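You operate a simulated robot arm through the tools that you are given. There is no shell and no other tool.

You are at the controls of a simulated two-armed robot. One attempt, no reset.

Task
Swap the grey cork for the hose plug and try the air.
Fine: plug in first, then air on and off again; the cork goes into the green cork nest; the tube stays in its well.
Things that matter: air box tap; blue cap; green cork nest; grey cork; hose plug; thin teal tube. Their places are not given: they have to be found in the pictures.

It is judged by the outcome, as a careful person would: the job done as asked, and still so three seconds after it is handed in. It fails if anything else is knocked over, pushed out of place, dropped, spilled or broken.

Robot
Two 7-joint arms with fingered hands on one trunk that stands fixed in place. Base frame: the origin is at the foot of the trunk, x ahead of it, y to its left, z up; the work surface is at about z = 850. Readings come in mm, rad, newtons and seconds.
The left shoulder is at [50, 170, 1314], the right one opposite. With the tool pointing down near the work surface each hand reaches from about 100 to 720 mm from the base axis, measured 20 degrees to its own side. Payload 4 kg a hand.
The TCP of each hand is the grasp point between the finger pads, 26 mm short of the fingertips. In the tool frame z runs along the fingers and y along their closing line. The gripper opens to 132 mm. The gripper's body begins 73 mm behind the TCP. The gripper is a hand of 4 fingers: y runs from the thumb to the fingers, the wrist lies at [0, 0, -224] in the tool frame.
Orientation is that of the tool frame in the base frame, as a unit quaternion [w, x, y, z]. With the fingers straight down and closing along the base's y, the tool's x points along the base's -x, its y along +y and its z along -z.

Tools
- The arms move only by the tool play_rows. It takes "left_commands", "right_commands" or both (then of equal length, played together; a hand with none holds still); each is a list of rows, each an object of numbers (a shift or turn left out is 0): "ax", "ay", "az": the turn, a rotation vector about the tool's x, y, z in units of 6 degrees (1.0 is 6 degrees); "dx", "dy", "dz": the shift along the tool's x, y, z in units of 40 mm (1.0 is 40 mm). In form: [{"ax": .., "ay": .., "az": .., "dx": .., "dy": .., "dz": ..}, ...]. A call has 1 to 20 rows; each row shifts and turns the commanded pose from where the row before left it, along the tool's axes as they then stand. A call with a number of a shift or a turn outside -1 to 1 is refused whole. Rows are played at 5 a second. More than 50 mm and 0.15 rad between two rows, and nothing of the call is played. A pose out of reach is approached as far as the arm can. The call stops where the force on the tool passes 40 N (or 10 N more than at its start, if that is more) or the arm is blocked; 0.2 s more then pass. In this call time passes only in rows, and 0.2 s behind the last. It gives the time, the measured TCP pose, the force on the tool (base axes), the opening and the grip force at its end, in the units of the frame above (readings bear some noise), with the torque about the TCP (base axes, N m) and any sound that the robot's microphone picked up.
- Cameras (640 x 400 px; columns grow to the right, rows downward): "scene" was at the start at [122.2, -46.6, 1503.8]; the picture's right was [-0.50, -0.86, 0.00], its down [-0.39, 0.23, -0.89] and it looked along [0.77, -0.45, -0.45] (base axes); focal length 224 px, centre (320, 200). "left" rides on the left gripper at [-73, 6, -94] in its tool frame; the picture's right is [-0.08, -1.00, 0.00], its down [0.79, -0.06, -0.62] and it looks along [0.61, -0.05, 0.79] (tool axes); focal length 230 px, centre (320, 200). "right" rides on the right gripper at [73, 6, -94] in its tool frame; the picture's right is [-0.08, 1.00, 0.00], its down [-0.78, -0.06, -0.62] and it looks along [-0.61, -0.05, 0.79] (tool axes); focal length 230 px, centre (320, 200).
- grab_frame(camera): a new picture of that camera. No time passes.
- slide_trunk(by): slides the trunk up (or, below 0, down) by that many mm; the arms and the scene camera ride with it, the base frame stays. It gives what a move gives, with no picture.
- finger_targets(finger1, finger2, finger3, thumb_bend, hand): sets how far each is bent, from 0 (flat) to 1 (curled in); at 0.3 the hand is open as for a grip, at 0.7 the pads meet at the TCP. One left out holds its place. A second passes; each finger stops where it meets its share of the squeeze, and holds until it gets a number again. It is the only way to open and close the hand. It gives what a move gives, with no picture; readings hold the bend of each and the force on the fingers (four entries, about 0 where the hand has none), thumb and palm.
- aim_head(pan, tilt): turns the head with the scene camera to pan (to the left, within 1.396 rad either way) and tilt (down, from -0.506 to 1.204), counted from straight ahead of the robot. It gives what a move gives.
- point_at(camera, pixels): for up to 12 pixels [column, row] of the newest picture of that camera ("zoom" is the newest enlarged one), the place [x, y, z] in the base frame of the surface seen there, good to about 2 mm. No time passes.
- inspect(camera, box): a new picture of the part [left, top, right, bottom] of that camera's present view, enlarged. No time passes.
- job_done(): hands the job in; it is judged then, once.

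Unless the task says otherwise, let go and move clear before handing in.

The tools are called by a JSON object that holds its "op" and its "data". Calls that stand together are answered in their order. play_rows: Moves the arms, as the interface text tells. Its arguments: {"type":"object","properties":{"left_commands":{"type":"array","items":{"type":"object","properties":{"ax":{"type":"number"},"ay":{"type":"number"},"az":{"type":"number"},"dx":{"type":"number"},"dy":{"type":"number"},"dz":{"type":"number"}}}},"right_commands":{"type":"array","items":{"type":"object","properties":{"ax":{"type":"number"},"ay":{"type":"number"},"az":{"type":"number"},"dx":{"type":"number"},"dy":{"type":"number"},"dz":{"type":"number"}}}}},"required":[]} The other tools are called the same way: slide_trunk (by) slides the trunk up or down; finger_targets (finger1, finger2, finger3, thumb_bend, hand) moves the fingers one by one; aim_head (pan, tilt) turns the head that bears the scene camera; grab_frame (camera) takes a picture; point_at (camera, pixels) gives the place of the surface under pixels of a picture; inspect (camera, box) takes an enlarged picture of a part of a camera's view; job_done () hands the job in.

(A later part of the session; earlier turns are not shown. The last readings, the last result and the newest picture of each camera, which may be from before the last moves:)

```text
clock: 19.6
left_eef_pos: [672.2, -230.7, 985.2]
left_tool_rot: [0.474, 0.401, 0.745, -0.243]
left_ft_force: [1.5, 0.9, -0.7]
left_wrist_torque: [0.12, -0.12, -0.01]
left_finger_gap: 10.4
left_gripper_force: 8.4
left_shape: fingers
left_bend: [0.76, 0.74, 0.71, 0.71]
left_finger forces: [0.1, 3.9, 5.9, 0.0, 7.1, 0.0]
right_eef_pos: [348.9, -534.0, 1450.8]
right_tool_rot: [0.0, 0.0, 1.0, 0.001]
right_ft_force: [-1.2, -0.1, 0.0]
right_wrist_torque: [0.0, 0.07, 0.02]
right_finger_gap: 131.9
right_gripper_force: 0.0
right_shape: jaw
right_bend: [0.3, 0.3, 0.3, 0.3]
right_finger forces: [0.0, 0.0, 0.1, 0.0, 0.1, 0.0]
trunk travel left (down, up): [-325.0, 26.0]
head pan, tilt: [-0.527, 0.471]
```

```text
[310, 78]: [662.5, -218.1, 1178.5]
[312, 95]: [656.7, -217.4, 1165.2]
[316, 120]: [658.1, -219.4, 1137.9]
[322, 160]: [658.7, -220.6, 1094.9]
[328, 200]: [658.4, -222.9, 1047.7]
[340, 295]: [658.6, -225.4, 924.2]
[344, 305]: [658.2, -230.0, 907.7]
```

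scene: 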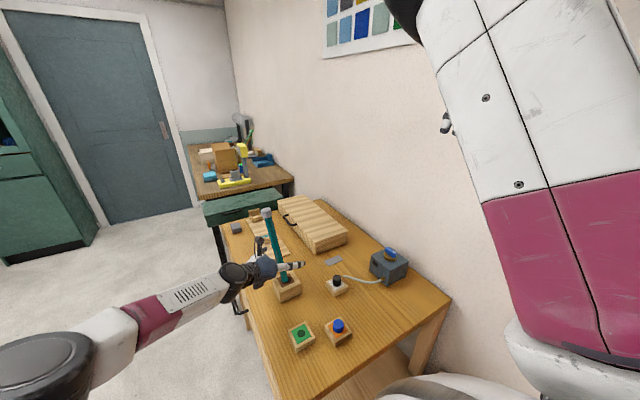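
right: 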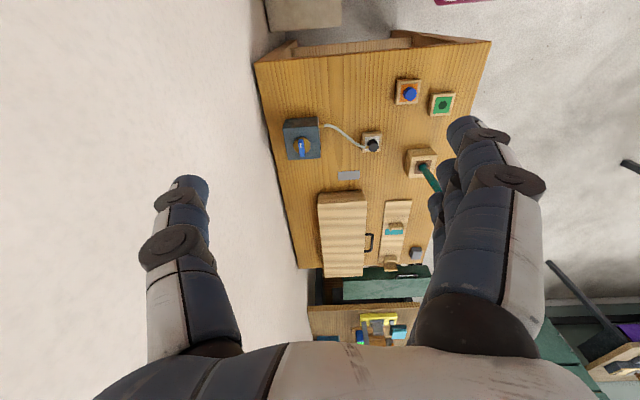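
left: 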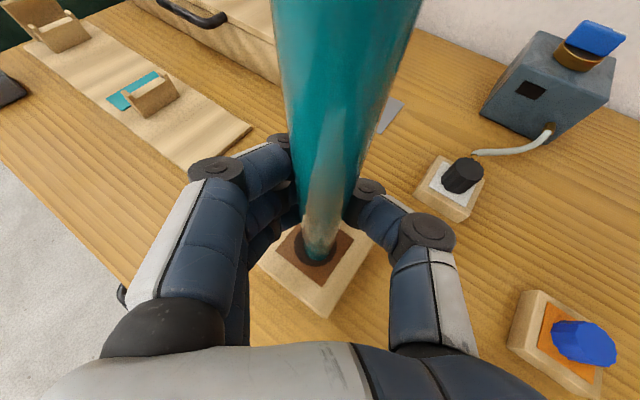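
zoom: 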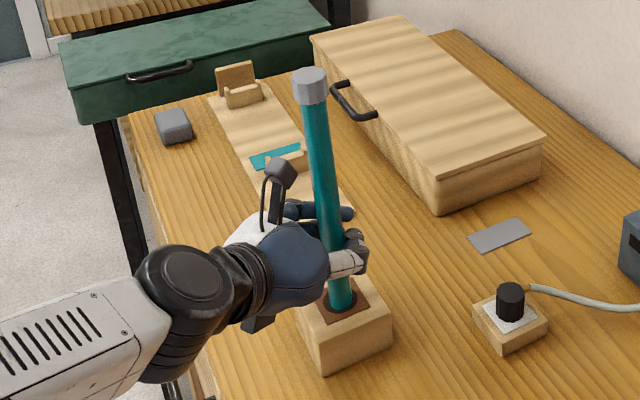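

The lean left is ~1.6° toward +y only. I make a last small correction, then firm the grip slightly.

{"op": "play_rows", "data": {"left_commands": [{"az": 0.13, "dy": -0.04}, {"az": 0.13, "dy": -0.04}]}}

{"op": "finger_targets", "data": {"hand": "left", "finger1": 0.74, "finger2": 0.8, "finger3": 0.8, "thumb_bend": 0.8}}

{"op": "inspect", "data": {"camera": "scene", "box": [220, 190, 340, 310]}}

{"op": "grab_frame", "data": {"camera": "left"}}

```text
clock: 20.2
left_eef_pos: [667.3, -232.6, 986.1]
left_tool_rot: [0.478, 0.411, 0.739, -0.237]
left_ft_force: [2.9, 0.5, 0.4]
left_wrist_torque: [0.07, -0.16, -0.01]
left_finger_gap: 10.4
left_gripper_force: 8.7
left_shape: fingers
left_bend: [0.76, 0.74, 0.71, 0.71]
left_finger forces: [0.0, 3.7, 7.1, 0.1, 7.1, 0.0]
right_eef_pos: [348.3, -532.1, 1450.6]
right_tool_rot: [-0.001, 0.0, 1.0, -0.001]
right_ft_force: [-0.1, -0.3, 0.4]
right_wrist_torque: [-0.01, 0.01, 0.02]
right_finger_gap: 132.0
right_gripper_force: 0.0
right_shape: jaw
right_bend: [0.3, 0.3, 0.3, 0.3]
right_finger forces: [0.0, 0.0, 0.0, 0.1, 0.0, 0.0]
trunk travel left (down, up): [-325.0, 26.0]
head pan, tilt: [-0.527, 0.471]
```

```text
clock: 21.2
left_eef_pos: [667.6, -231.3, 985.6]
left_tool_rot: [0.477, 0.411, 0.74, -0.237]
left_ft_force: [3.7, 1.0, 0.8]
left_wrist_torque: [0.12, -0.24, 0.01]
left_finger_gap: 9.8
left_gripper_force: 6.1
left_shape: fingers
left_bend: [0.74, 0.77, 0.74, 0.73]
left_finger forces: [0.1, 0.0, 9.8, 0.0, 1.9, 0.0]
right_eef_pos: [348.8, -532.7, 1451.3]
right_tool_rot: [0.0, 0.0, 1.0, 0.0]
right_ft_force: [0.2, 0.2, 0.2]
right_wrist_torque: [-0.02, -0.03, 0.02]
right_finger_gap: 131.7
right_gripper_force: 0.1
right_shape: jaw
right_bend: [0.3, 0.3, 0.3, 0.3]
right_finger forces: [0.1, 0.1, 0.0, 0.0, 0.0, 0.0]
trunk travel left (down, up): [-325.0, 26.0]
head pan, tilt: [-0.527, 0.471]
```

```text
3.33 times, centred on (280, 250) of scene
```

zoom: 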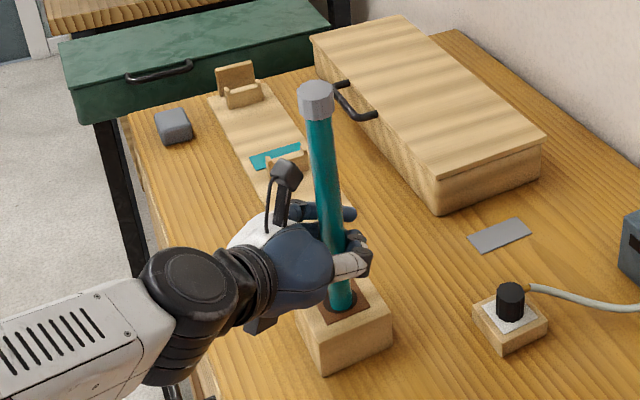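

```text
taken
```

left: 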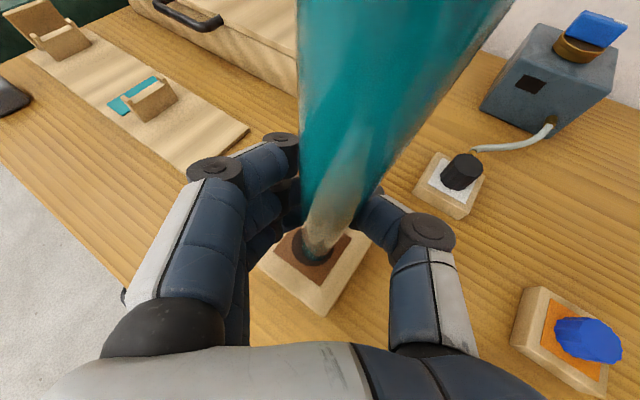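

After the extra squeeze the forces became uneven (finger 3 9.8 N, thumb 1.9 N) and the tube seems tilted differently. I measure its axis again.

{"op": "point_at", "data": {"camera": "zoom", "pixels": [[316, 92], [318, 108], [322, 135], [327, 170], [332, 205], [342, 295], [345, 305]]}}

{"op": "inspect", "data": {"camera": "left", "box": [200, 80, 460, 280]}}

```text
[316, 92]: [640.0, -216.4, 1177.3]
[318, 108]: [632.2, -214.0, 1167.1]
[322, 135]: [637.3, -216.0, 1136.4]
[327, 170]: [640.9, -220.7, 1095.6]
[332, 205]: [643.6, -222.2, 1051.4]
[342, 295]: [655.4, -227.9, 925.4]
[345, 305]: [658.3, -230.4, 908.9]
```

```text
2.00 times, centred on (330, 180) of left
```

zoom: 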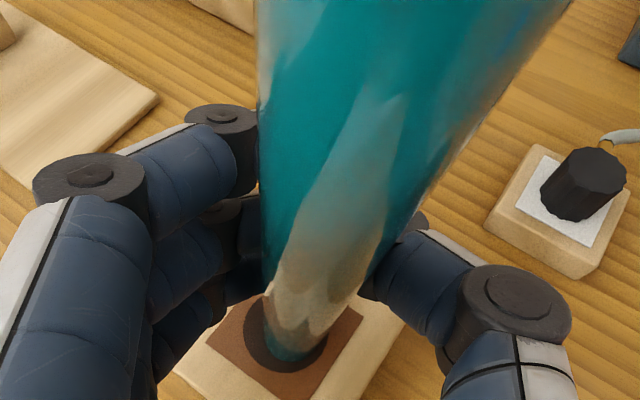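

The tube now leans slightly toward the palm, because a pinch can't stop it pivoting about the closing line. I ease the left squeeze, and meanwhile test-close the right hand in free air to learn where its fingertips end up.

{"op": "finger_targets", "data": {"hand": "left", "finger1": 0.7, "finger2": 0.72, "finger3": 0.7, "thumb_bend": 0.7}}

{"op": "finger_targets", "data": {"hand": "right", "finger1": 0.63, "finger2": 0.63, "finger3": 0.63, "thumb_bend": 0.63}}

{"op": "grab_frame", "data": {"camera": "right"}}

{"op": "inspect", "data": {"camera": "scene", "box": [220, 190, 340, 310]}}

```text
clock: 22.2
left_eef_pos: [666.6, -232.1, 986.6]
left_tool_rot: [0.477, 0.411, 0.74, -0.237]
left_ft_force: [0.0, 0.6, 1.5]
left_wrist_torque: [0.0, -0.04, 0.02]
left_finger_gap: 15.2
left_gripper_force: 0.9
left_shape: fingers
left_bend: [0.7, 0.72, 0.68, 0.7]
left_finger forces: [0.0, 0.0, 1.4, 0.0, 1.1, 0.1]
right_eef_pos: [349.4, -533.7, 1450.4]
right_tool_rot: [0.0, -0.001, 1.0, 0.0]
right_ft_force: [-0.4, -0.5, 0.5]
right_wrist_torque: [-0.01, -0.02, 0.01]
right_finger_gap: 131.7
right_gripper_force: 0.0
right_shape: jaw
right_bend: [0.3, 0.3, 0.3, 0.3]
right_finger forces: [0.0, 0.2, 0.0, 0.1, 0.0, 0.1]
trunk travel left (down, up): [-325.0, 26.0]
head pan, tilt: [-0.527, 0.471]
```

```text
clock: 23.2
left_eef_pos: [665.7, -232.0, 986.7]
left_tool_rot: [0.479, 0.41, 0.739, -0.237]
left_ft_force: [0.0, 0.5, 1.0]
left_wrist_torque: [0.05, -0.06, 0.0]
left_finger_gap: 14.9
left_gripper_force: 0.7
left_shape: fingers
left_bend: [0.7, 0.72, 0.68, 0.7]
left_finger forces: [0.1, 0.0, 1.3, 0.1, 1.1, 0.0]
right_eef_pos: [348.6, -533.4, 1451.9]
right_tool_rot: [0.0, 0.001, 1.0, 0.0]
right_ft_force: [-0.5, -0.1, 0.8]
right_wrist_torque: [-0.03, 0.02, -0.02]
right_finger_gap: 31.4
right_gripper_force: 0.1
right_shape: fingers
right_bend: [0.63, 0.63, 0.63, 0.63]
right_finger forces: [0.1, 0.1, 0.0, 0.1, 0.0, 0.0]
trunk travel left (down, up): [-325.0, 26.0]
head pan, tilt: [-0.527, 0.471]
```

```text
taken
```

right: 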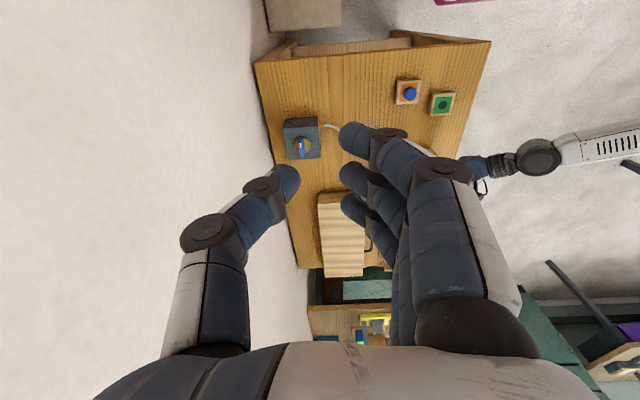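

```text
3.33 times, centred on (280, 250) of scene
```

zoom: 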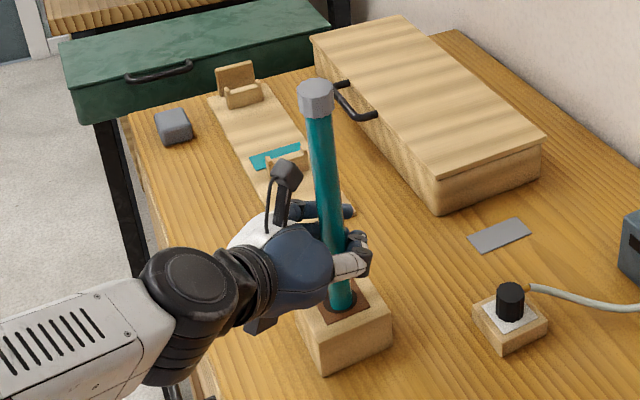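

The right fingertips show at (352,138), (352,178), (352,208) and the thumb tip at (287,185). I measure them relative to the TCP (348.6,-533.4,1451.9).

{"op": "point_at", "data": {"camera": "right", "pixels": [[346, 138], [365, 138], [385, 145], [346, 178], [365, 182], [346, 208], [292, 185], [280, 185], [265, 185], [240, 215], [350, 128], [350, 150]]}}

{"op": "inspect", "data": {"camera": "right", "box": [230, 100, 440, 260]}}

```text
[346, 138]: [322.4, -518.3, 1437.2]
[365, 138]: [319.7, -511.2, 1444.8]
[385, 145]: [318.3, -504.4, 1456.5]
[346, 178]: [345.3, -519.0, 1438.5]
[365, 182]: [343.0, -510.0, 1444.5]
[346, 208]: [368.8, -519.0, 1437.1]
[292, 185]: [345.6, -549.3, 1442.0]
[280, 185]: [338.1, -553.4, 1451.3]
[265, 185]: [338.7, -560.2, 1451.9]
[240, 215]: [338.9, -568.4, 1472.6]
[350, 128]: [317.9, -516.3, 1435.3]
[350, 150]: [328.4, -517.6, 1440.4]
```

```text
2.50 times, centred on (335, 180) of right
```

zoom: 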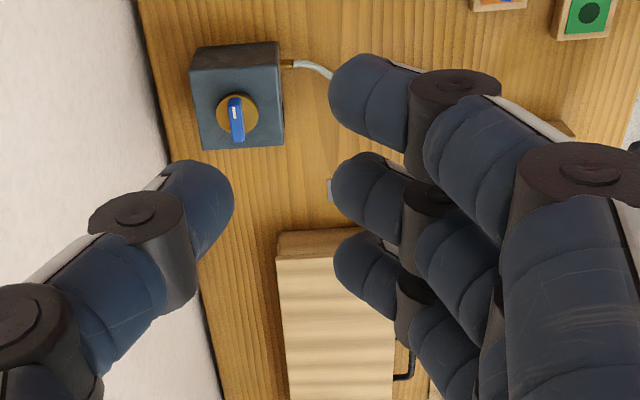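

At bend 0.63 the tips sit ~±15 mm from centre and ~15 mm below the TCP, with fingers spaced 23 mm; so finger 2 and the thumb will pinch the cork while the outer fingers stay open. I reopen the right hand that way and bring it over the cork at a safe height.

{"op": "finger_targets", "data": {"hand": "right", "finger1": 0.3, "finger2": 0.45, "finger3": 0.3, "thumb_bend": 0.45}}

{"op": "play_rows", "data": {"right_commands": [{"dx": -0.67, "dy": 0.7, "dz": 0.41}, {"dx": -0.67, "dy": 0.7, "dz": 0.41}, {"dx": -0.67, "dy": 0.7, "dz": 0.41}, {"dx": -0.67, "dy": 0.7, "dz": 0.41}, {"dx": -0.67, "dy": 0.7, "dz": 0.41}, {"dx": -0.67, "dy": 0.7, "dz": 0.41}, {"dx": -0.67, "dy": 0.7, "dz": 0.41}, {"dx": -0.67, "dy": 0.7, "dz": 0.41}, {"dx": -0.67, "dy": 0.7, "dz": 0.41}, {"dx": -0.67, "dy": 0.7, "dz": 0.41}]}}

{"op": "grab_frame", "data": {"camera": "right"}}

{"op": "grab_frame", "data": {"camera": "scene"}}

```text
clock: 24.2
left_eef_pos: [667.0, -232.7, 987.1]
left_tool_rot: [0.478, 0.411, 0.739, -0.237]
left_ft_force: [0.1, 0.3, 1.6]
left_wrist_torque: [0.02, -0.03, 0.03]
left_finger_gap: 14.7
left_gripper_force: 1.0
left_shape: fingers
left_bend: [0.7, 0.72, 0.68, 0.7]
left_finger forces: [0.1, 0.1, 1.4, 0.0, 1.1, 0.0]
right_eef_pos: [347.1, -533.2, 1451.3]
right_tool_rot: [0.0, 0.0, 1.0, 0.0]
right_ft_force: [0.3, -0.5, -0.7]
right_wrist_torque: [-0.01, 0.0, 0.0]
right_finger_gap: 111.1
right_gripper_force: 0.0
right_shape: fingers
right_bend: [0.3, 0.45, 0.3, 0.45]
right_finger forces: [0.0, 0.0, 0.1, 0.0, 0.0, 0.1]
trunk travel left (down, up): [-325.0, 26.0]
head pan, tilt: [-0.527, 0.471]
```

```text
clock: 26.6
left_eef_pos: [667.0, -233.5, 987.2]
left_tool_rot: [0.477, 0.411, 0.74, -0.236]
left_ft_force: [0.0, 0.3, 0.2]
left_wrist_torque: [0.0, -0.06, 0.05]
left_finger_gap: 14.8
left_gripper_force: 0.1
left_shape: fingers
left_bend: [0.7, 0.72, 0.69, 0.7]
left_finger forces: [0.0, 0.0, 0.5, 0.0, 0.5, 0.0]
right_eef_pos: [615.3, -281.8, 1288.6]
right_tool_rot: [0.006, 0.029, 0.999, 0.023]
right_ft_force: [-0.3, 0.4, -0.2]
right_wrist_torque: [-0.02, -0.04, 0.0]
right_finger_gap: 111.2
right_gripper_force: 0.2
right_shape: fingers
right_bend: [0.3, 0.45, 0.3, 0.45]
right_finger forces: [0.0, 0.0, 0.0, 0.1, 0.0, 0.0]
trunk travel left (down, up): [-325.0, 26.0]
head pan, tilt: [-0.527, 0.471]
stopped in row 10 (right hand): the arm was blocked; the commanded pose is now the measured one
```

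```text
taken
```

right: 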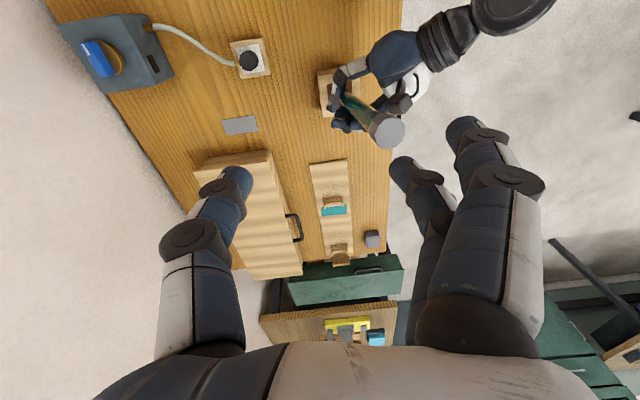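

```text
taken
```

scene: 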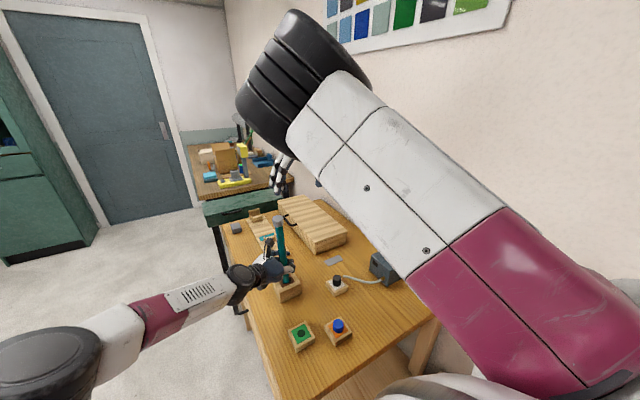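

The right arm hit a limit at (615,-282,1289) — a straight-down hand that high bends the wrist too far — so I'll tilt the right hand forward ~35° instead. First I check where the cork is now (scene (278,220), right view (388,130)).

{"op": "inspect", "data": {"camera": "scene", "box": [240, 205, 320, 300]}}

{"op": "point_at", "data": {"camera": "right", "pixels": [[386, 130], [375, 122], [398, 140], [388, 142], [380, 112], [362, 112], [352, 105]]}}

```text
4.21 times, centred on (280, 252) of scene
```

zoom: 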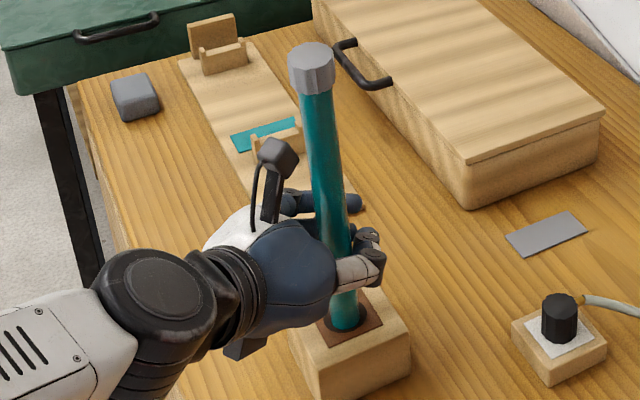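

```text
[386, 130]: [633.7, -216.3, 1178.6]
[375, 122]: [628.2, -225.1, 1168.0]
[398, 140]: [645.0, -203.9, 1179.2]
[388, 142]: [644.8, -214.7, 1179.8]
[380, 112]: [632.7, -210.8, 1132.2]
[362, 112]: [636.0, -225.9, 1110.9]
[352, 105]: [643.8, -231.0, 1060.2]
```

{"op": "inspect", "data": {"camera": "right", "box": [310, 50, 430, 160]}}

{"op": "point_at", "data": {"camera": "zoom", "pixels": [[430, 290], [400, 300], [430, 330], [470, 300], [380, 330], [400, 350], [300, 250], [250, 170]]}}

```text
3.64 times, centred on (370, 105) of right
```

zoom: 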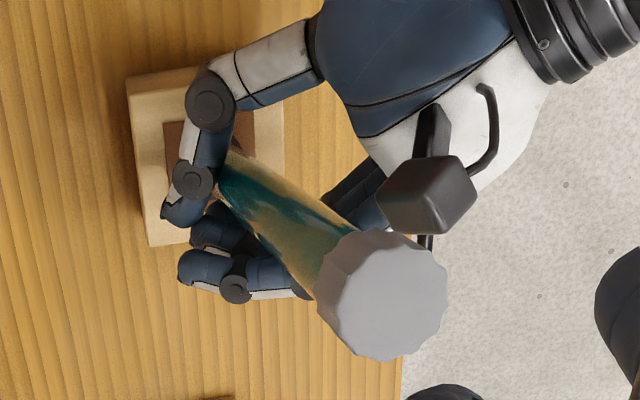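

```text
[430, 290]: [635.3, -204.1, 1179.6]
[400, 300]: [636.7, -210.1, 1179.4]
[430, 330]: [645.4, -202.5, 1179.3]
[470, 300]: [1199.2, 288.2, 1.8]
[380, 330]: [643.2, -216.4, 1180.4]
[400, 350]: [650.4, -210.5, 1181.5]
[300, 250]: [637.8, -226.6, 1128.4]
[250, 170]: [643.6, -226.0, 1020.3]
```

The cork's centre is now about (637.5,-214,1168), leaning ~6.7° toward the robot. I tilt the right hand 35° forward in place, above everything.

{"op": "play_rows", "data": {"right_commands": [{"ay": -0.97}, {"ay": -0.97}, {"ay": -0.97}, {"ay": -0.97}, {"ay": -0.97}, {"ay": -0.97}]}}

{"op": "grab_frame", "data": {"camera": "right"}}

```text
clock: 28.0
left_eef_pos: [665.5, -232.0, 985.8]
left_tool_rot: [0.478, 0.411, 0.74, -0.237]
left_ft_force: [0.3, -0.5, -0.6]
left_wrist_torque: [-0.01, 0.03, 0.0]
left_finger_gap: 14.6
left_gripper_force: 0.1
left_shape: fingers
left_bend: [0.7, 0.72, 0.7, 0.7]
left_finger forces: [0.0, 0.0, 0.1, 0.0, 0.0, 0.0]
right_eef_pos: [613.9, -298.4, 1280.2]
right_tool_rot: [0.301, 0.059, 0.951, 0.035]
right_ft_force: [0.3, -1.0, 0.0]
right_wrist_torque: [0.04, 0.01, -0.04]
right_finger_gap: 111.5
right_gripper_force: 0.1
right_shape: fingers
right_bend: [0.3, 0.45, 0.3, 0.45]
right_finger forces: [0.0, 0.1, 0.0, 0.0, 0.1, 0.0]
trunk travel left (down, up): [-325.0, 26.0]
head pan, tilt: [-0.527, 0.471]
```

```text
taken
```

right: 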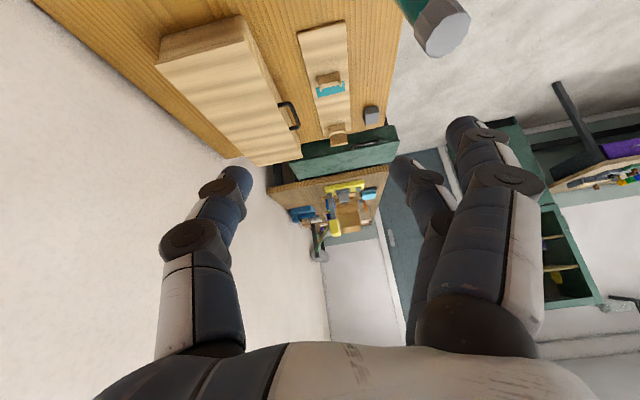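

The tilt succeeded with a small roll error; I correct the roll (−10°) and then move to a pre-grasp 80 mm back along the tool axis from the cork.

{"op": "play_rows", "data": {"right_commands": [{"az": -0.86}, {"az": -0.86}, {"dx": 0.348, "dy": 0.696, "dz": 0.123}, {"dx": 0.348, "dy": 0.696, "dz": 0.123}, {"dx": 0.348, "dy": 0.696, "dz": 0.123}]}}

{"op": "grab_frame", "data": {"camera": "right"}}

{"op": "grab_frame", "data": {"camera": "scene"}}

```text
clock: 29.2
left_eef_pos: [666.3, -233.1, 986.0]
left_tool_rot: [0.477, 0.411, 0.74, -0.237]
left_ft_force: [-0.4, 0.4, 0.1]
left_wrist_torque: [-0.03, 0.04, -0.02]
left_finger_gap: 14.6
left_gripper_force: 0.1
left_shape: fingers
left_bend: [0.7, 0.72, 0.7, 0.7]
left_finger forces: [0.1, 0.0, 0.0, 0.1, 0.1, 0.0]
right_eef_pos: [582.1, -212.5, 1245.5]
right_tool_rot: [0.302, -0.026, 0.953, 0.011]
right_ft_force: [-0.2, 0.0, -0.4]
right_wrist_torque: [-0.02, 0.02, 0.01]
right_finger_gap: 111.3
right_gripper_force: 0.1
right_shape: fingers
right_bend: [0.3, 0.45, 0.3, 0.45]
right_finger forces: [0.0, 0.0, 0.0, 0.0, 0.0, 0.1]
trunk travel left (down, up): [-325.0, 26.0]
head pan, tilt: [-0.527, 0.471]
```

```text
taken
```

right: 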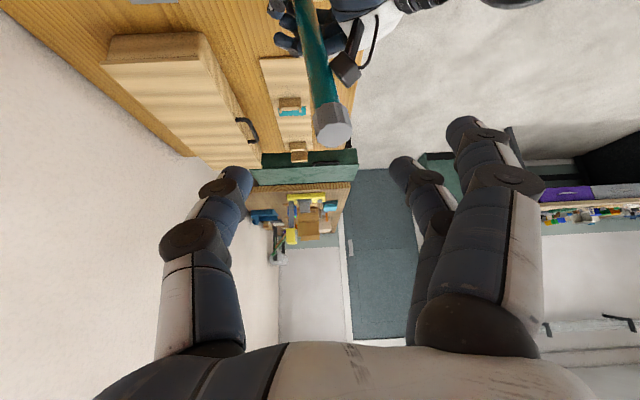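

```text
taken
```

scene: 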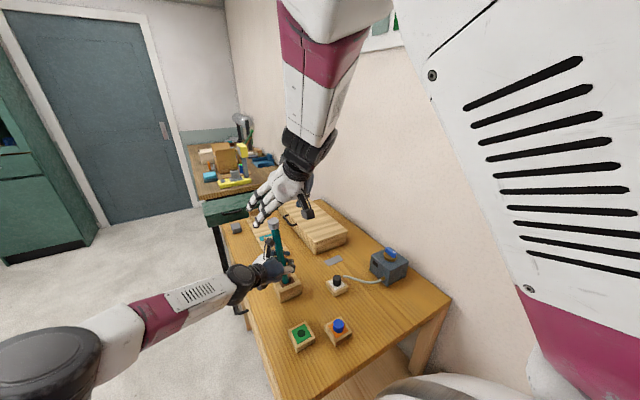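

Both hands are placed: the cork shows at (333,125) in the right view, between thumb (235,180) and finger 2 (405,170). I measure its centre from this view.

{"op": "inspect", "data": {"camera": "right", "box": [280, 70, 390, 170]}}

{"op": "point_at", "data": {"camera": "zoom", "pixels": [[325, 250], [270, 260], [380, 270], [325, 205], [325, 290], [230, 200], [370, 170], [250, 100]]}}

```text
4.00 times, centred on (335, 120) of right
```

zoom: 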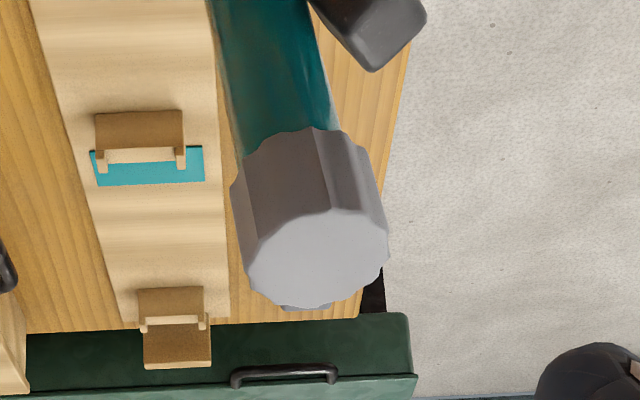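

```text
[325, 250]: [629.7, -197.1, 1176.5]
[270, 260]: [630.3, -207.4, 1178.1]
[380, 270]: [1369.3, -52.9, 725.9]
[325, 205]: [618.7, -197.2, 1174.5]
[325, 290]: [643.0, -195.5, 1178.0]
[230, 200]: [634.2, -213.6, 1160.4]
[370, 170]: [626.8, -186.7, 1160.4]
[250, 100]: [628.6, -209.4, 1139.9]
```

The cork has drifted to about (633.5,-200,1167) since the left hand now only cages the tube loosely. I advance the right hand 81 mm with a 9 mm sideways correction so the cork sits between thumb and finger 2.

{"op": "play_rows", "data": {"right_commands": [{"dx": 0.023, "dy": 0.114, "dz": 0.5}, {"dx": 0.023, "dy": 0.114, "dz": 0.5}, {"dx": 0.023, "dz": 0.5}, {"dz": 0.5}]}}

{"op": "grab_frame", "data": {"camera": "right"}}

{"op": "inspect", "data": {"camera": "scene", "box": [220, 170, 340, 300]}}

```text
clock: 30.2
left_eef_pos: [666.5, -232.1, 985.0]
left_tool_rot: [0.477, 0.412, 0.739, -0.239]
left_ft_force: [-0.2, -0.5, -0.1]
left_wrist_torque: [0.02, 0.01, -0.01]
left_finger_gap: 14.4
left_gripper_force: 0.0
left_shape: fingers
left_bend: [0.7, 0.72, 0.7, 0.7]
left_finger forces: [0.0, 0.0, 0.1, 0.0, 0.0, 0.0]
right_eef_pos: [630.1, -206.1, 1191.2]
right_tool_rot: [0.312, -0.025, 0.95, 0.009]
right_ft_force: [1.8, 0.0, -0.1]
right_wrist_torque: [0.01, 0.0, -0.01]
right_finger_gap: 111.3
right_gripper_force: 0.0
right_shape: fingers
right_bend: [0.3, 0.45, 0.3, 0.45]
right_finger forces: [0.0, 0.1, 0.1, 0.0, 0.0, 0.0]
trunk travel left (down, up): [-325.0, 26.0]
head pan, tilt: [-0.527, 0.471]
```

```text
taken
```

right: 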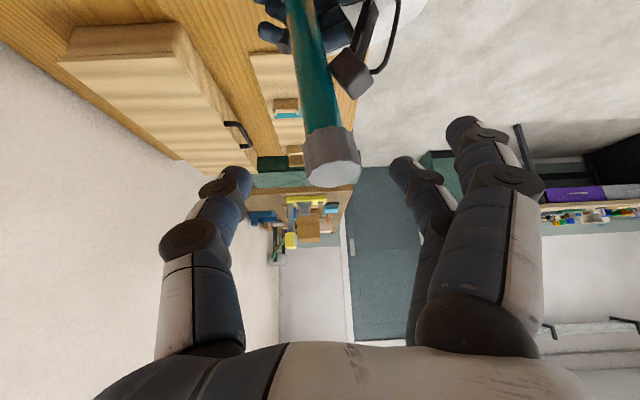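

```text
3.08 times, centred on (280, 235) of scene
```

zoom: 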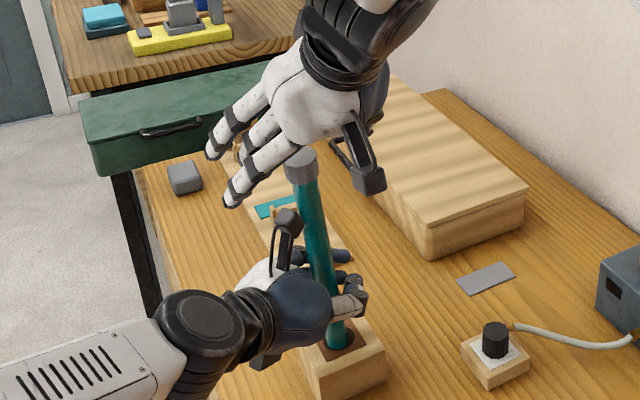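

The right TCP ended at (630,-206,1191), ~13 mm short. I check the cork's position again relative to the hand.

{"op": "inspect", "data": {"camera": "right", "box": [270, 100, 400, 220]}}

{"op": "point_at", "data": {"camera": "zoom", "pixels": [[300, 240], [250, 250], [350, 255], [300, 210], [300, 275], [230, 160], [330, 150], [200, 60]]}}

```text
3.33 times, centred on (335, 160) of right
```

zoom: 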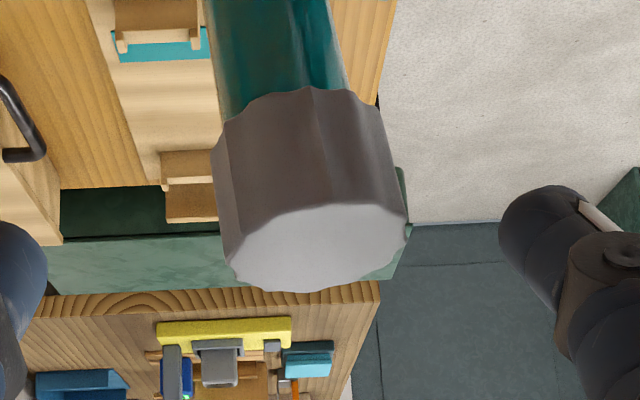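

```text
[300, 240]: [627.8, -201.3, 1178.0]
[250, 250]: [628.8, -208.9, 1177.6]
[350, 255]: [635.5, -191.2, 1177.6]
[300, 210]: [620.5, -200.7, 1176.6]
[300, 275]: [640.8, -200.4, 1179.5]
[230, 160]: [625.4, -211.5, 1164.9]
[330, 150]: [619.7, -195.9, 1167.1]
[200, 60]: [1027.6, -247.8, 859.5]
```

I issue a null row to see whether the arm simply lagged or truly cannot reach.

{"op": "play_rows", "data": {"right_commands": [{"dz": 0.0}, {"dz": 0.0}]}}

```text
clock: 30.8
left_eef_pos: [668.0, -232.3, 986.8]
left_tool_rot: [0.477, 0.411, 0.74, -0.237]
left_ft_force: [-0.2, 0.6, 0.3]
left_wrist_torque: [0.0, -0.02, 0.0]
left_finger_gap: 14.6
left_gripper_force: 0.1
left_shape: fingers
left_bend: [0.7, 0.72, 0.7, 0.7]
left_finger forces: [0.0, 0.1, 0.0, 0.0, 0.1, 0.0]
right_eef_pos: [627.2, -207.6, 1186.5]
right_tool_rot: [0.309, -0.024, 0.951, 0.007]
right_ft_force: [0.5, -0.2, -0.9]
right_wrist_torque: [0.0, 0.0, 0.04]
right_finger_gap: 111.2
right_gripper_force: 0.0
right_shape: fingers
right_bend: [0.3, 0.45, 0.3, 0.45]
right_finger forces: [0.0, 0.0, 0.1, 0.1, 0.1, 0.1]
trunk travel left (down, up): [-325.0, 26.0]
head pan, tilt: [-0.527, 0.471]
```

It is still converging, so it was lagging. I wait a little more.

{"op": "play_rows", "data": {"right_commands": [{"dz": 0.0}, {"dz": 0.0}, {"dz": 0.0}, {"dz": 0.0}, {"dz": 0.0}]}}

```text
clock: 32.0
left_eef_pos: [666.2, -232.3, 987.2]
left_tool_rot: [0.477, 0.411, 0.739, -0.238]
left_ft_force: [-0.2, 0.2, -0.2]
left_wrist_torque: [-0.04, 0.0, -0.01]
left_finger_gap: 14.5
left_gripper_force: 0.1
left_shape: fingers
left_bend: [0.7, 0.72, 0.7, 0.7]
left_finger forces: [0.0, 0.1, 0.0, 0.0, 0.0, 0.0]
right_eef_pos: [626.6, -207.4, 1182.1]
right_tool_rot: [0.306, -0.023, 0.952, 0.007]
right_ft_force: [-0.1, 0.4, -0.2]
right_wrist_torque: [-0.01, -0.03, 0.02]
right_finger_gap: 111.5
right_gripper_force: 0.1
right_shape: fingers
right_bend: [0.3, 0.45, 0.3, 0.45]
right_finger forces: [0.1, 0.0, 0.0, 0.0, 0.0, 0.1]
trunk travel left (down, up): [-325.0, 26.0]
head pan, tilt: [-0.527, 0.471]
```

It is slowly settling near (626,-207,1182), with the cork 8 mm toward finger 2's side — well within the open pinch. I close finger 2 and the thumb gently on the cork, which will also pull the tube toward upright.

{"op": "finger_targets", "data": {"hand": "right", "finger2": 0.62, "thumb_bend": 0.62}}

{"op": "grab_frame", "data": {"camera": "right"}}

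```text
clock: 33.0
left_eef_pos: [667.4, -231.8, 985.7]
left_tool_rot: [0.477, 0.411, 0.74, -0.237]
left_ft_force: [1.1, 0.4, -0.2]
left_wrist_torque: [0.01, 0.0, 0.0]
left_finger_gap: 14.6
left_gripper_force: 0.1
left_shape: fingers
left_bend: [0.7, 0.72, 0.7, 0.7]
left_finger forces: [0.0, 0.0, 0.0, 0.0, 0.0, 0.0]
right_eef_pos: [628.9, -207.6, 1183.6]
right_tool_rot: [0.306, -0.024, 0.952, 0.009]
right_ft_force: [0.2, -0.2, 0.2]
right_wrist_torque: [0.01, -0.01, 0.05]
right_finger_gap: 84.6
right_gripper_force: 0.8
right_shape: fingers
right_bend: [0.3, 0.61, 0.3, 0.62]
right_finger forces: [0.1, 0.6, 0.1, 0.1, 0.5, 0.0]
trunk travel left (down, up): [-325.0, 26.0]
head pan, tilt: [-0.527, 0.471]
```

```text
taken
```

right: 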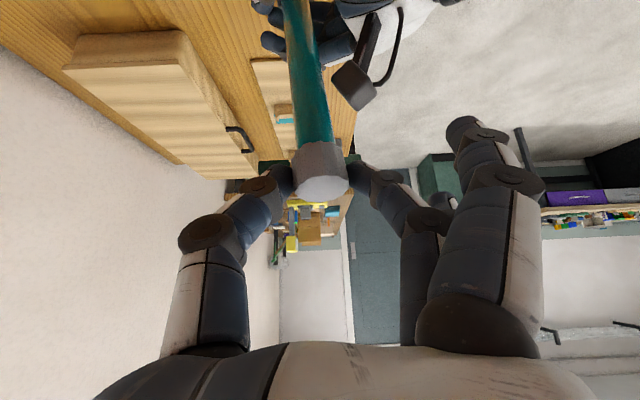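

Both touch the cork (0.6 / 0.5 N). I open the left hand's ring so the tube is free to be brought upright, and firm the right pinch.

{"op": "finger_targets", "data": {"hand": "right", "finger2": 0.68, "thumb_bend": 0.68}}

{"op": "finger_targets", "data": {"hand": "left", "finger1": 0.55, "finger2": 0.55, "finger3": 0.55, "thumb_bend": 0.55}}

{"op": "grab_frame", "data": {"camera": "right"}}

{"op": "inspect", "data": {"camera": "scene", "box": [220, 170, 340, 300]}}

```text
clock: 34.0
left_eef_pos: [667.4, -231.4, 985.9]
left_tool_rot: [0.477, 0.412, 0.739, -0.238]
left_ft_force: [-0.4, 0.2, -0.5]
left_wrist_torque: [0.01, 0.02, 0.0]
left_finger_gap: 14.5
left_gripper_force: 0.0
left_shape: fingers
left_bend: [0.7, 0.72, 0.7, 0.7]
left_finger forces: [0.0, 0.0, 0.1, 0.0, 0.0, 0.1]
right_eef_pos: [627.8, -206.3, 1184.3]
right_tool_rot: [0.307, -0.024, 0.951, 0.008]
right_ft_force: [-0.7, -0.1, -0.7]
right_wrist_torque: [0.01, 0.01, 0.01]
right_finger_gap: 81.3
right_gripper_force: 5.4
right_shape: fingers
right_bend: [0.3, 0.62, 0.3, 0.66]
right_finger forces: [0.1, 5.4, 0.0, 0.1, 4.9, 0.0]
trunk travel left (down, up): [-325.0, 26.0]
head pan, tilt: [-0.527, 0.471]
```

```text
clock: 35.0
left_eef_pos: [668.3, -232.5, 986.4]
left_tool_rot: [0.478, 0.411, 0.739, -0.238]
left_ft_force: [-0.5, 0.4, -0.3]
left_wrist_torque: [-0.01, 0.01, -0.01]
left_finger_gap: 53.6
left_gripper_force: 0.0
left_shape: fingers
left_bend: [0.55, 0.55, 0.55, 0.55]
left_finger forces: [0.0, 0.0, 0.0, 0.0, 0.0, 0.0]
right_eef_pos: [628.4, -206.6, 1184.3]
right_tool_rot: [0.307, -0.024, 0.951, 0.009]
right_ft_force: [0.1, -0.1, 0.1]
right_wrist_torque: [0.03, 0.0, 0.01]
right_finger_gap: 81.0
right_gripper_force: 5.6
right_shape: fingers
right_bend: [0.3, 0.62, 0.3, 0.66]
right_finger forces: [0.0, 5.3, 0.0, 0.0, 5.0, 0.0]
trunk travel left (down, up): [-325.0, 26.0]
head pan, tilt: [-0.527, 0.471]
```

```text
taken
```

right: 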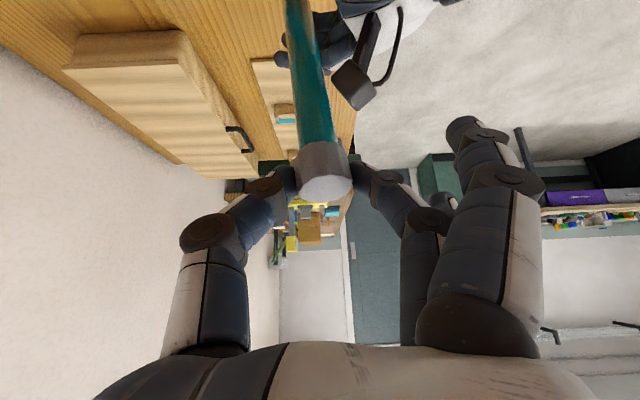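

```text
3.08 times, centred on (280, 235) of scene
```

zoom: 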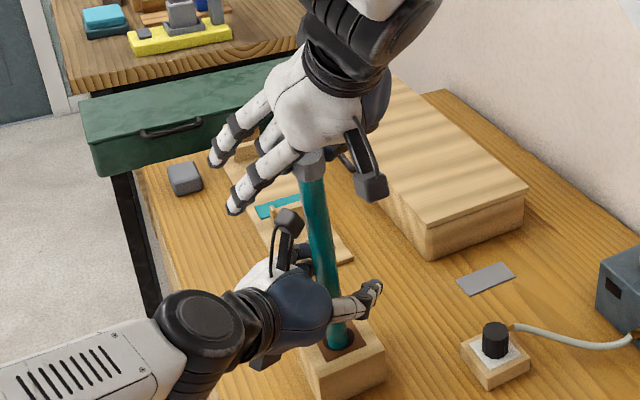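

Pinch is 5 N on both sides and the left hand is open. I measure the cork's present top to work out the shift that makes the tube upright.

{"op": "inspect", "data": {"camera": "right", "box": [270, 120, 390, 220]}}

{"op": "point_at", "data": {"camera": "zoom", "pixels": [[295, 260], [260, 255], [335, 265], [295, 240], [295, 285], [260, 180], [200, 60], [170, 20]]}}

{"op": "point_at", "data": {"camera": "right", "pixels": [[313, 100], [308, 60], [300, 20], [325, 187]]}}

```text
4.00 times, centred on (330, 170) of right
```

zoom: 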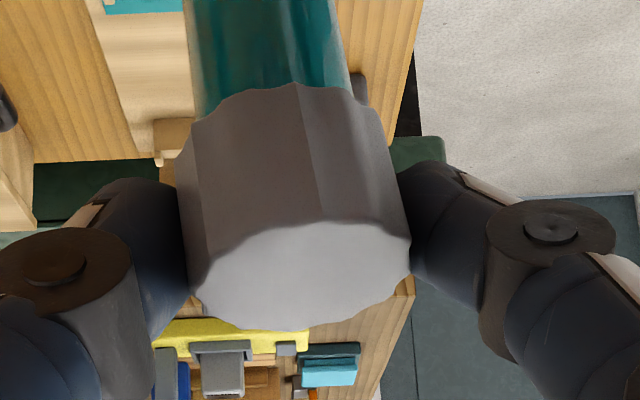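

```text
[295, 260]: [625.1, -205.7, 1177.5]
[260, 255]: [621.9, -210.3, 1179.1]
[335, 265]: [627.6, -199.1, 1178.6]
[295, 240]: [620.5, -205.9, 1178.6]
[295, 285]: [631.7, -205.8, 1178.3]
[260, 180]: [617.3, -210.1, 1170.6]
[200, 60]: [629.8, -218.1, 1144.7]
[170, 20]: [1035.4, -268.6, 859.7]
```

```text
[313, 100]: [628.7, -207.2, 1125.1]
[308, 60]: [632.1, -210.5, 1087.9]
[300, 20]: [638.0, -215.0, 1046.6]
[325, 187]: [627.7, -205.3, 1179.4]
```

The cork top is at (628.5,-205,1178.5); upright should be about (671,-231.5). I move halfway there slowly and check how well the arm tracks.

{"op": "play_rows", "data": {"right_commands": [{"dx": -0.125, "dy": -0.109, "dz": 0.056}, {"dx": -0.125, "dy": -0.109, "dz": 0.056}, {"dx": -0.125, "dy": -0.109, "dz": 0.056}, {"dx": -0.125, "dy": -0.109, "dz": 0.056}]}}

```text
clock: 36.0
left_eef_pos: [667.1, -233.4, 986.0]
left_tool_rot: [0.477, 0.411, 0.74, -0.237]
left_ft_force: [0.3, -0.3, -0.4]
left_wrist_torque: [-0.01, 0.02, 0.01]
left_finger_gap: 53.9
left_gripper_force: 0.1
left_shape: fingers
left_bend: [0.55, 0.55, 0.55, 0.55]
left_finger forces: [0.1, 0.0, 0.1, 0.1, 0.0, 0.0]
right_eef_pos: [651.1, -223.7, 1194.2]
right_tool_rot: [0.311, -0.026, 0.95, 0.008]
right_ft_force: [-0.5, 1.2, -0.4]
right_wrist_torque: [0.04, 0.02, -0.01]
right_finger_gap: 81.1
right_gripper_force: 4.7
right_shape: fingers
right_bend: [0.3, 0.62, 0.3, 0.66]
right_finger forces: [0.0, 5.3, 0.1, 0.0, 4.8, 0.0]
trunk travel left (down, up): [-325.0, 26.0]
head pan, tilt: [-0.527, 0.471]
```

Tracking is good in x and y but z rose ~10 mm. I check whether the cork, tube or fingers slid.

{"op": "grab_frame", "data": {"camera": "right"}}

{"op": "inspect", "data": {"camera": "scene", "box": [250, 200, 320, 300]}}

{"op": "inspect", "data": {"camera": "right", "box": [270, 120, 390, 220]}}

{"op": "point_at", "data": {"camera": "zoom", "pixels": [[295, 260], [260, 255], [335, 265], [295, 240], [295, 285], [260, 180], [200, 60]]}}

```text
taken
```

right: 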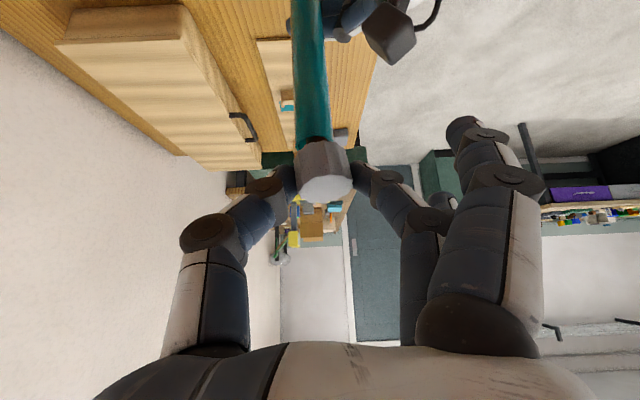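

```text
4.00 times, centred on (285, 250) of scene
```

zoom: 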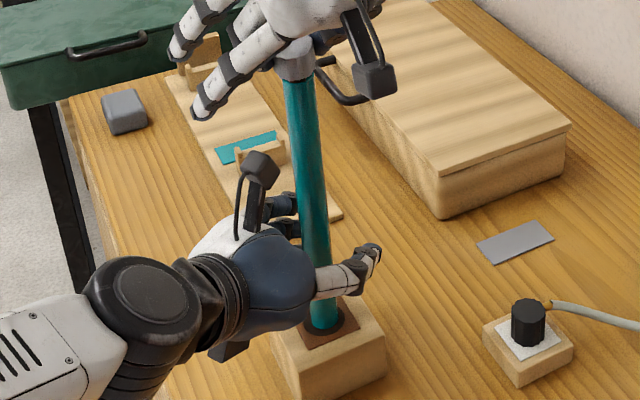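

```text
4.00 times, centred on (330, 170) of right
```

zoom: 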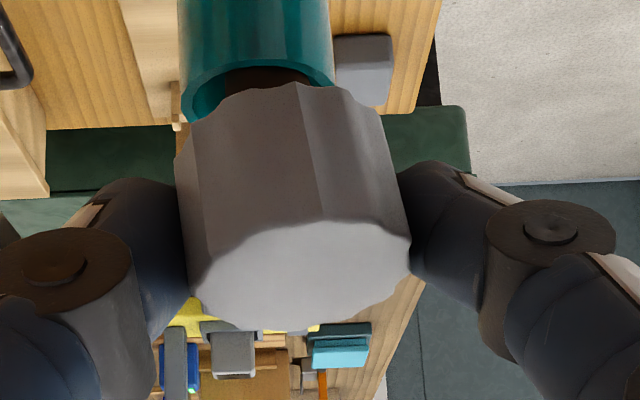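

```text
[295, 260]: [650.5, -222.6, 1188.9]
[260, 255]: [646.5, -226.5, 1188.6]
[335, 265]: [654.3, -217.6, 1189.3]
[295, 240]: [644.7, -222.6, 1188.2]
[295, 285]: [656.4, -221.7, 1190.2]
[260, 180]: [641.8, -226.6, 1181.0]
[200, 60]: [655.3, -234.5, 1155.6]
```

The cork's brown stem is already ~10 mm out of the tube (visible at zoom (260,80)) and the tube stayed down — it pulls out easily. I bring it over the upright position, then check.

{"op": "play_rows", "data": {"right_commands": [{"dx": -0.1125, "dy": -0.092, "dz": 0.099}, {"dx": -0.1125, "dy": -0.092, "dz": 0.099}, {"dx": -0.1125, "dy": -0.092, "dz": 0.099}, {"dz": 0.0}]}}

{"op": "inspect", "data": {"camera": "right", "box": [250, 80, 410, 220]}}

{"op": "inspect", "data": {"camera": "scene", "box": [250, 200, 320, 300]}}

```text
clock: 37.0
left_eef_pos: [666.7, -232.6, 986.6]
left_tool_rot: [0.478, 0.411, 0.739, -0.237]
left_ft_force: [-0.5, 0.1, 0.1]
left_wrist_torque: [-0.02, 0.03, -0.01]
left_finger_gap: 53.8
left_gripper_force: 0.0
left_shape: fingers
left_bend: [0.55, 0.55, 0.55, 0.55]
left_finger forces: [0.0, 0.0, 0.1, 0.0, 0.1, 0.0]
right_eef_pos: [670.7, -237.0, 1191.7]
right_tool_rot: [0.31, -0.024, 0.95, 0.004]
right_ft_force: [-0.3, -0.1, -0.3]
right_wrist_torque: [0.02, 0.01, 0.02]
right_finger_gap: 81.2
right_gripper_force: 5.1
right_shape: fingers
right_bend: [0.3, 0.62, 0.3, 0.66]
right_finger forces: [0.0, 5.2, 0.1, 0.0, 4.8, 0.1]
trunk travel left (down, up): [-325.0, 26.0]
head pan, tilt: [-0.527, 0.471]
```

```text
2.86 times, centred on (330, 150) of right
```

zoom: 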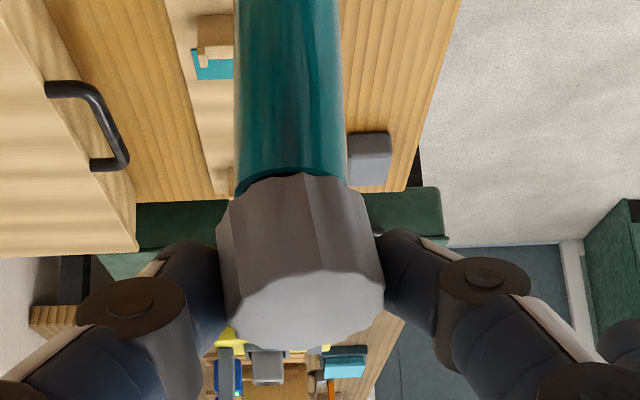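

```text
4.00 times, centred on (285, 250) of scene
```

zoom: 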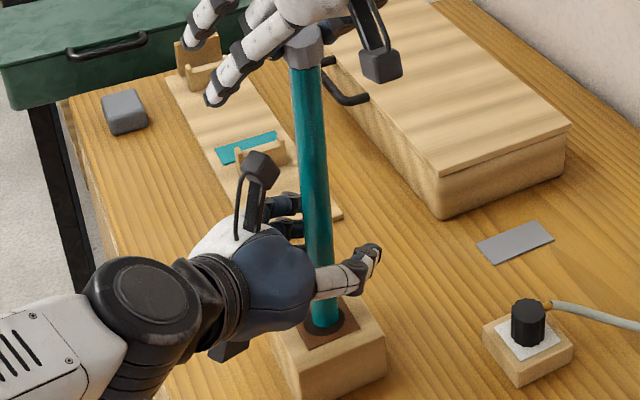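

The tube is nearly upright now. I measure its axis before closing the left hand on it.

{"op": "point_at", "data": {"camera": "zoom", "pixels": [[304, 80], [307, 120], [311, 170], [315, 220], [322, 300], [325, 322]]}}

{"op": "grab_frame", "data": {"camera": "left"}}

```text
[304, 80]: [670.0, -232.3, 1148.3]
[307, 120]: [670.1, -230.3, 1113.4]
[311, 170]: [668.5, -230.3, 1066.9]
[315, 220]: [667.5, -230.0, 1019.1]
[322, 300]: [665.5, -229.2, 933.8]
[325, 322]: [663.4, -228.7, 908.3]
```

```text
taken
```

left: 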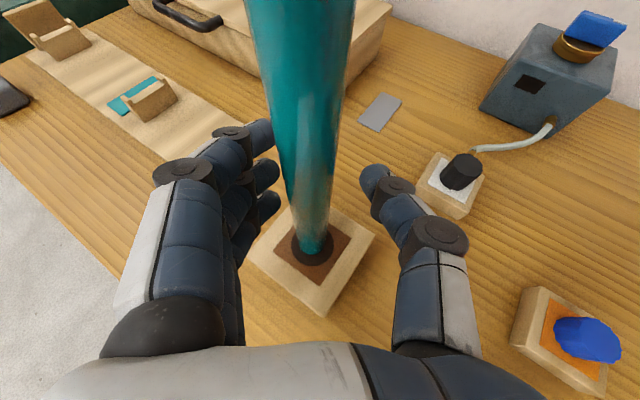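

The tube leans only ~1.5°, so it is stable. I leave the left hand as a loose cage and pull the cork straight up ~60 mm.

{"op": "play_rows", "data": {"right_commands": [{"dx": -0.173, "dz": -0.245}, {"dx": -0.173, "dz": -0.245}, {"dx": -0.173, "dz": -0.245}, {"dx": -0.173, "dz": -0.245}, {"dx": -0.173, "dz": -0.245}]}}

{"op": "grab_frame", "data": {"camera": "right"}}

{"op": "inspect", "data": {"camera": "scene", "box": [240, 180, 320, 300]}}

```text
clock: 38.4
left_eef_pos: [667.1, -232.3, 986.9]
left_tool_rot: [0.477, 0.411, 0.739, -0.238]
left_ft_force: [-0.1, -0.1, -0.7]
left_wrist_torque: [-0.03, 0.03, 0.0]
left_finger_gap: 53.9
left_gripper_force: 0.1
left_shape: fingers
left_bend: [0.55, 0.55, 0.55, 0.55]
left_finger forces: [0.0, 0.0, 0.1, 0.0, 0.0, 0.0]
right_eef_pos: [670.5, -240.1, 1238.2]
right_tool_rot: [0.302, -0.019, 0.953, 0.006]
right_ft_force: [0.3, 0.1, -0.9]
right_wrist_torque: [0.0, 0.01, 0.02]
right_finger_gap: 81.0
right_gripper_force: 4.6
right_shape: fingers
right_bend: [0.3, 0.62, 0.3, 0.66]
right_finger forces: [0.1, 5.1, 0.0, 0.0, 4.6, 0.0]
trunk travel left (down, up): [-325.0, 26.0]
head pan, tilt: [-0.527, 0.471]
stopped in row 5 (right hand): the arm was blocked; the commanded pose is now the measured one
```

```text
taken
```

right: 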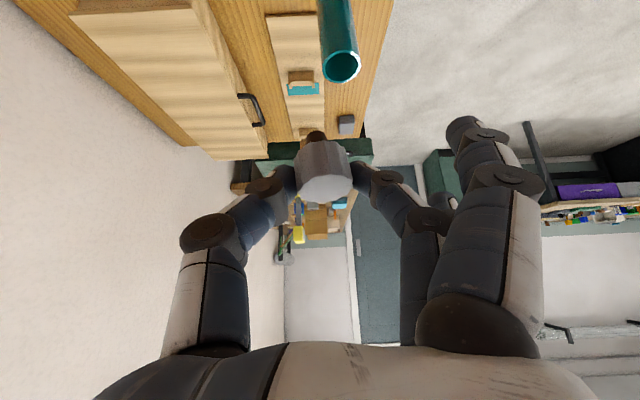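

```text
3.33 times, centred on (280, 240) of scene
```

zoom: 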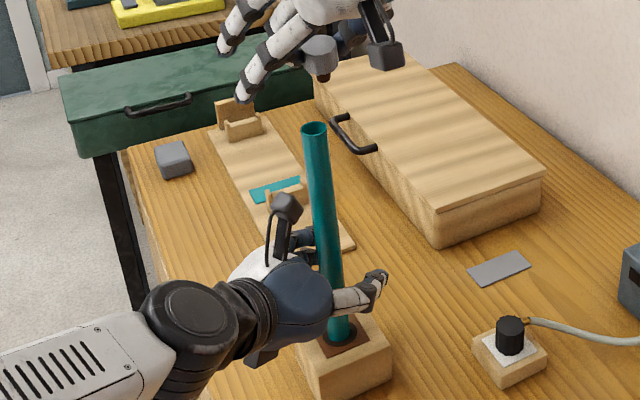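

The cork is out (brown stem at (316,137) in the right view) and the tube stands open-topped. I check the tube's stance before withdrawing the left hand.

{"op": "point_at", "data": {"camera": "zoom", "pixels": [[316, 145], [320, 190], [325, 230], [331, 280], [339, 325], [313, 128], [305, 128], [322, 128]]}}

{"op": "grab_frame", "data": {"camera": "left"}}

```text
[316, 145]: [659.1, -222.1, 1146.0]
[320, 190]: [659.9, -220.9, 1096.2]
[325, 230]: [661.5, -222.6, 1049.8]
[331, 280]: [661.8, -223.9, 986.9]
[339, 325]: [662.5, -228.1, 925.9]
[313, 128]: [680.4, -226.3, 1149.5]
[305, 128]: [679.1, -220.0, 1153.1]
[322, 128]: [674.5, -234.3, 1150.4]
```

```text
taken
```

left: 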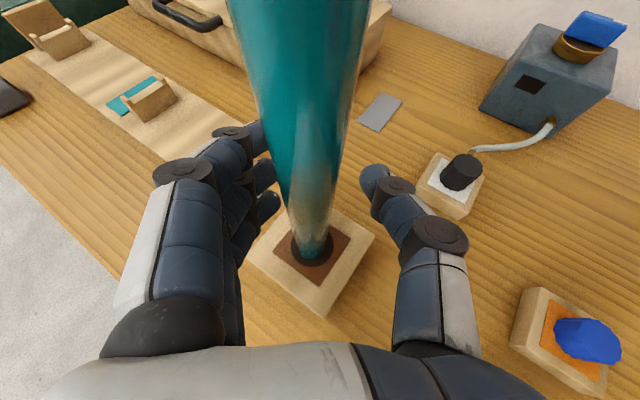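

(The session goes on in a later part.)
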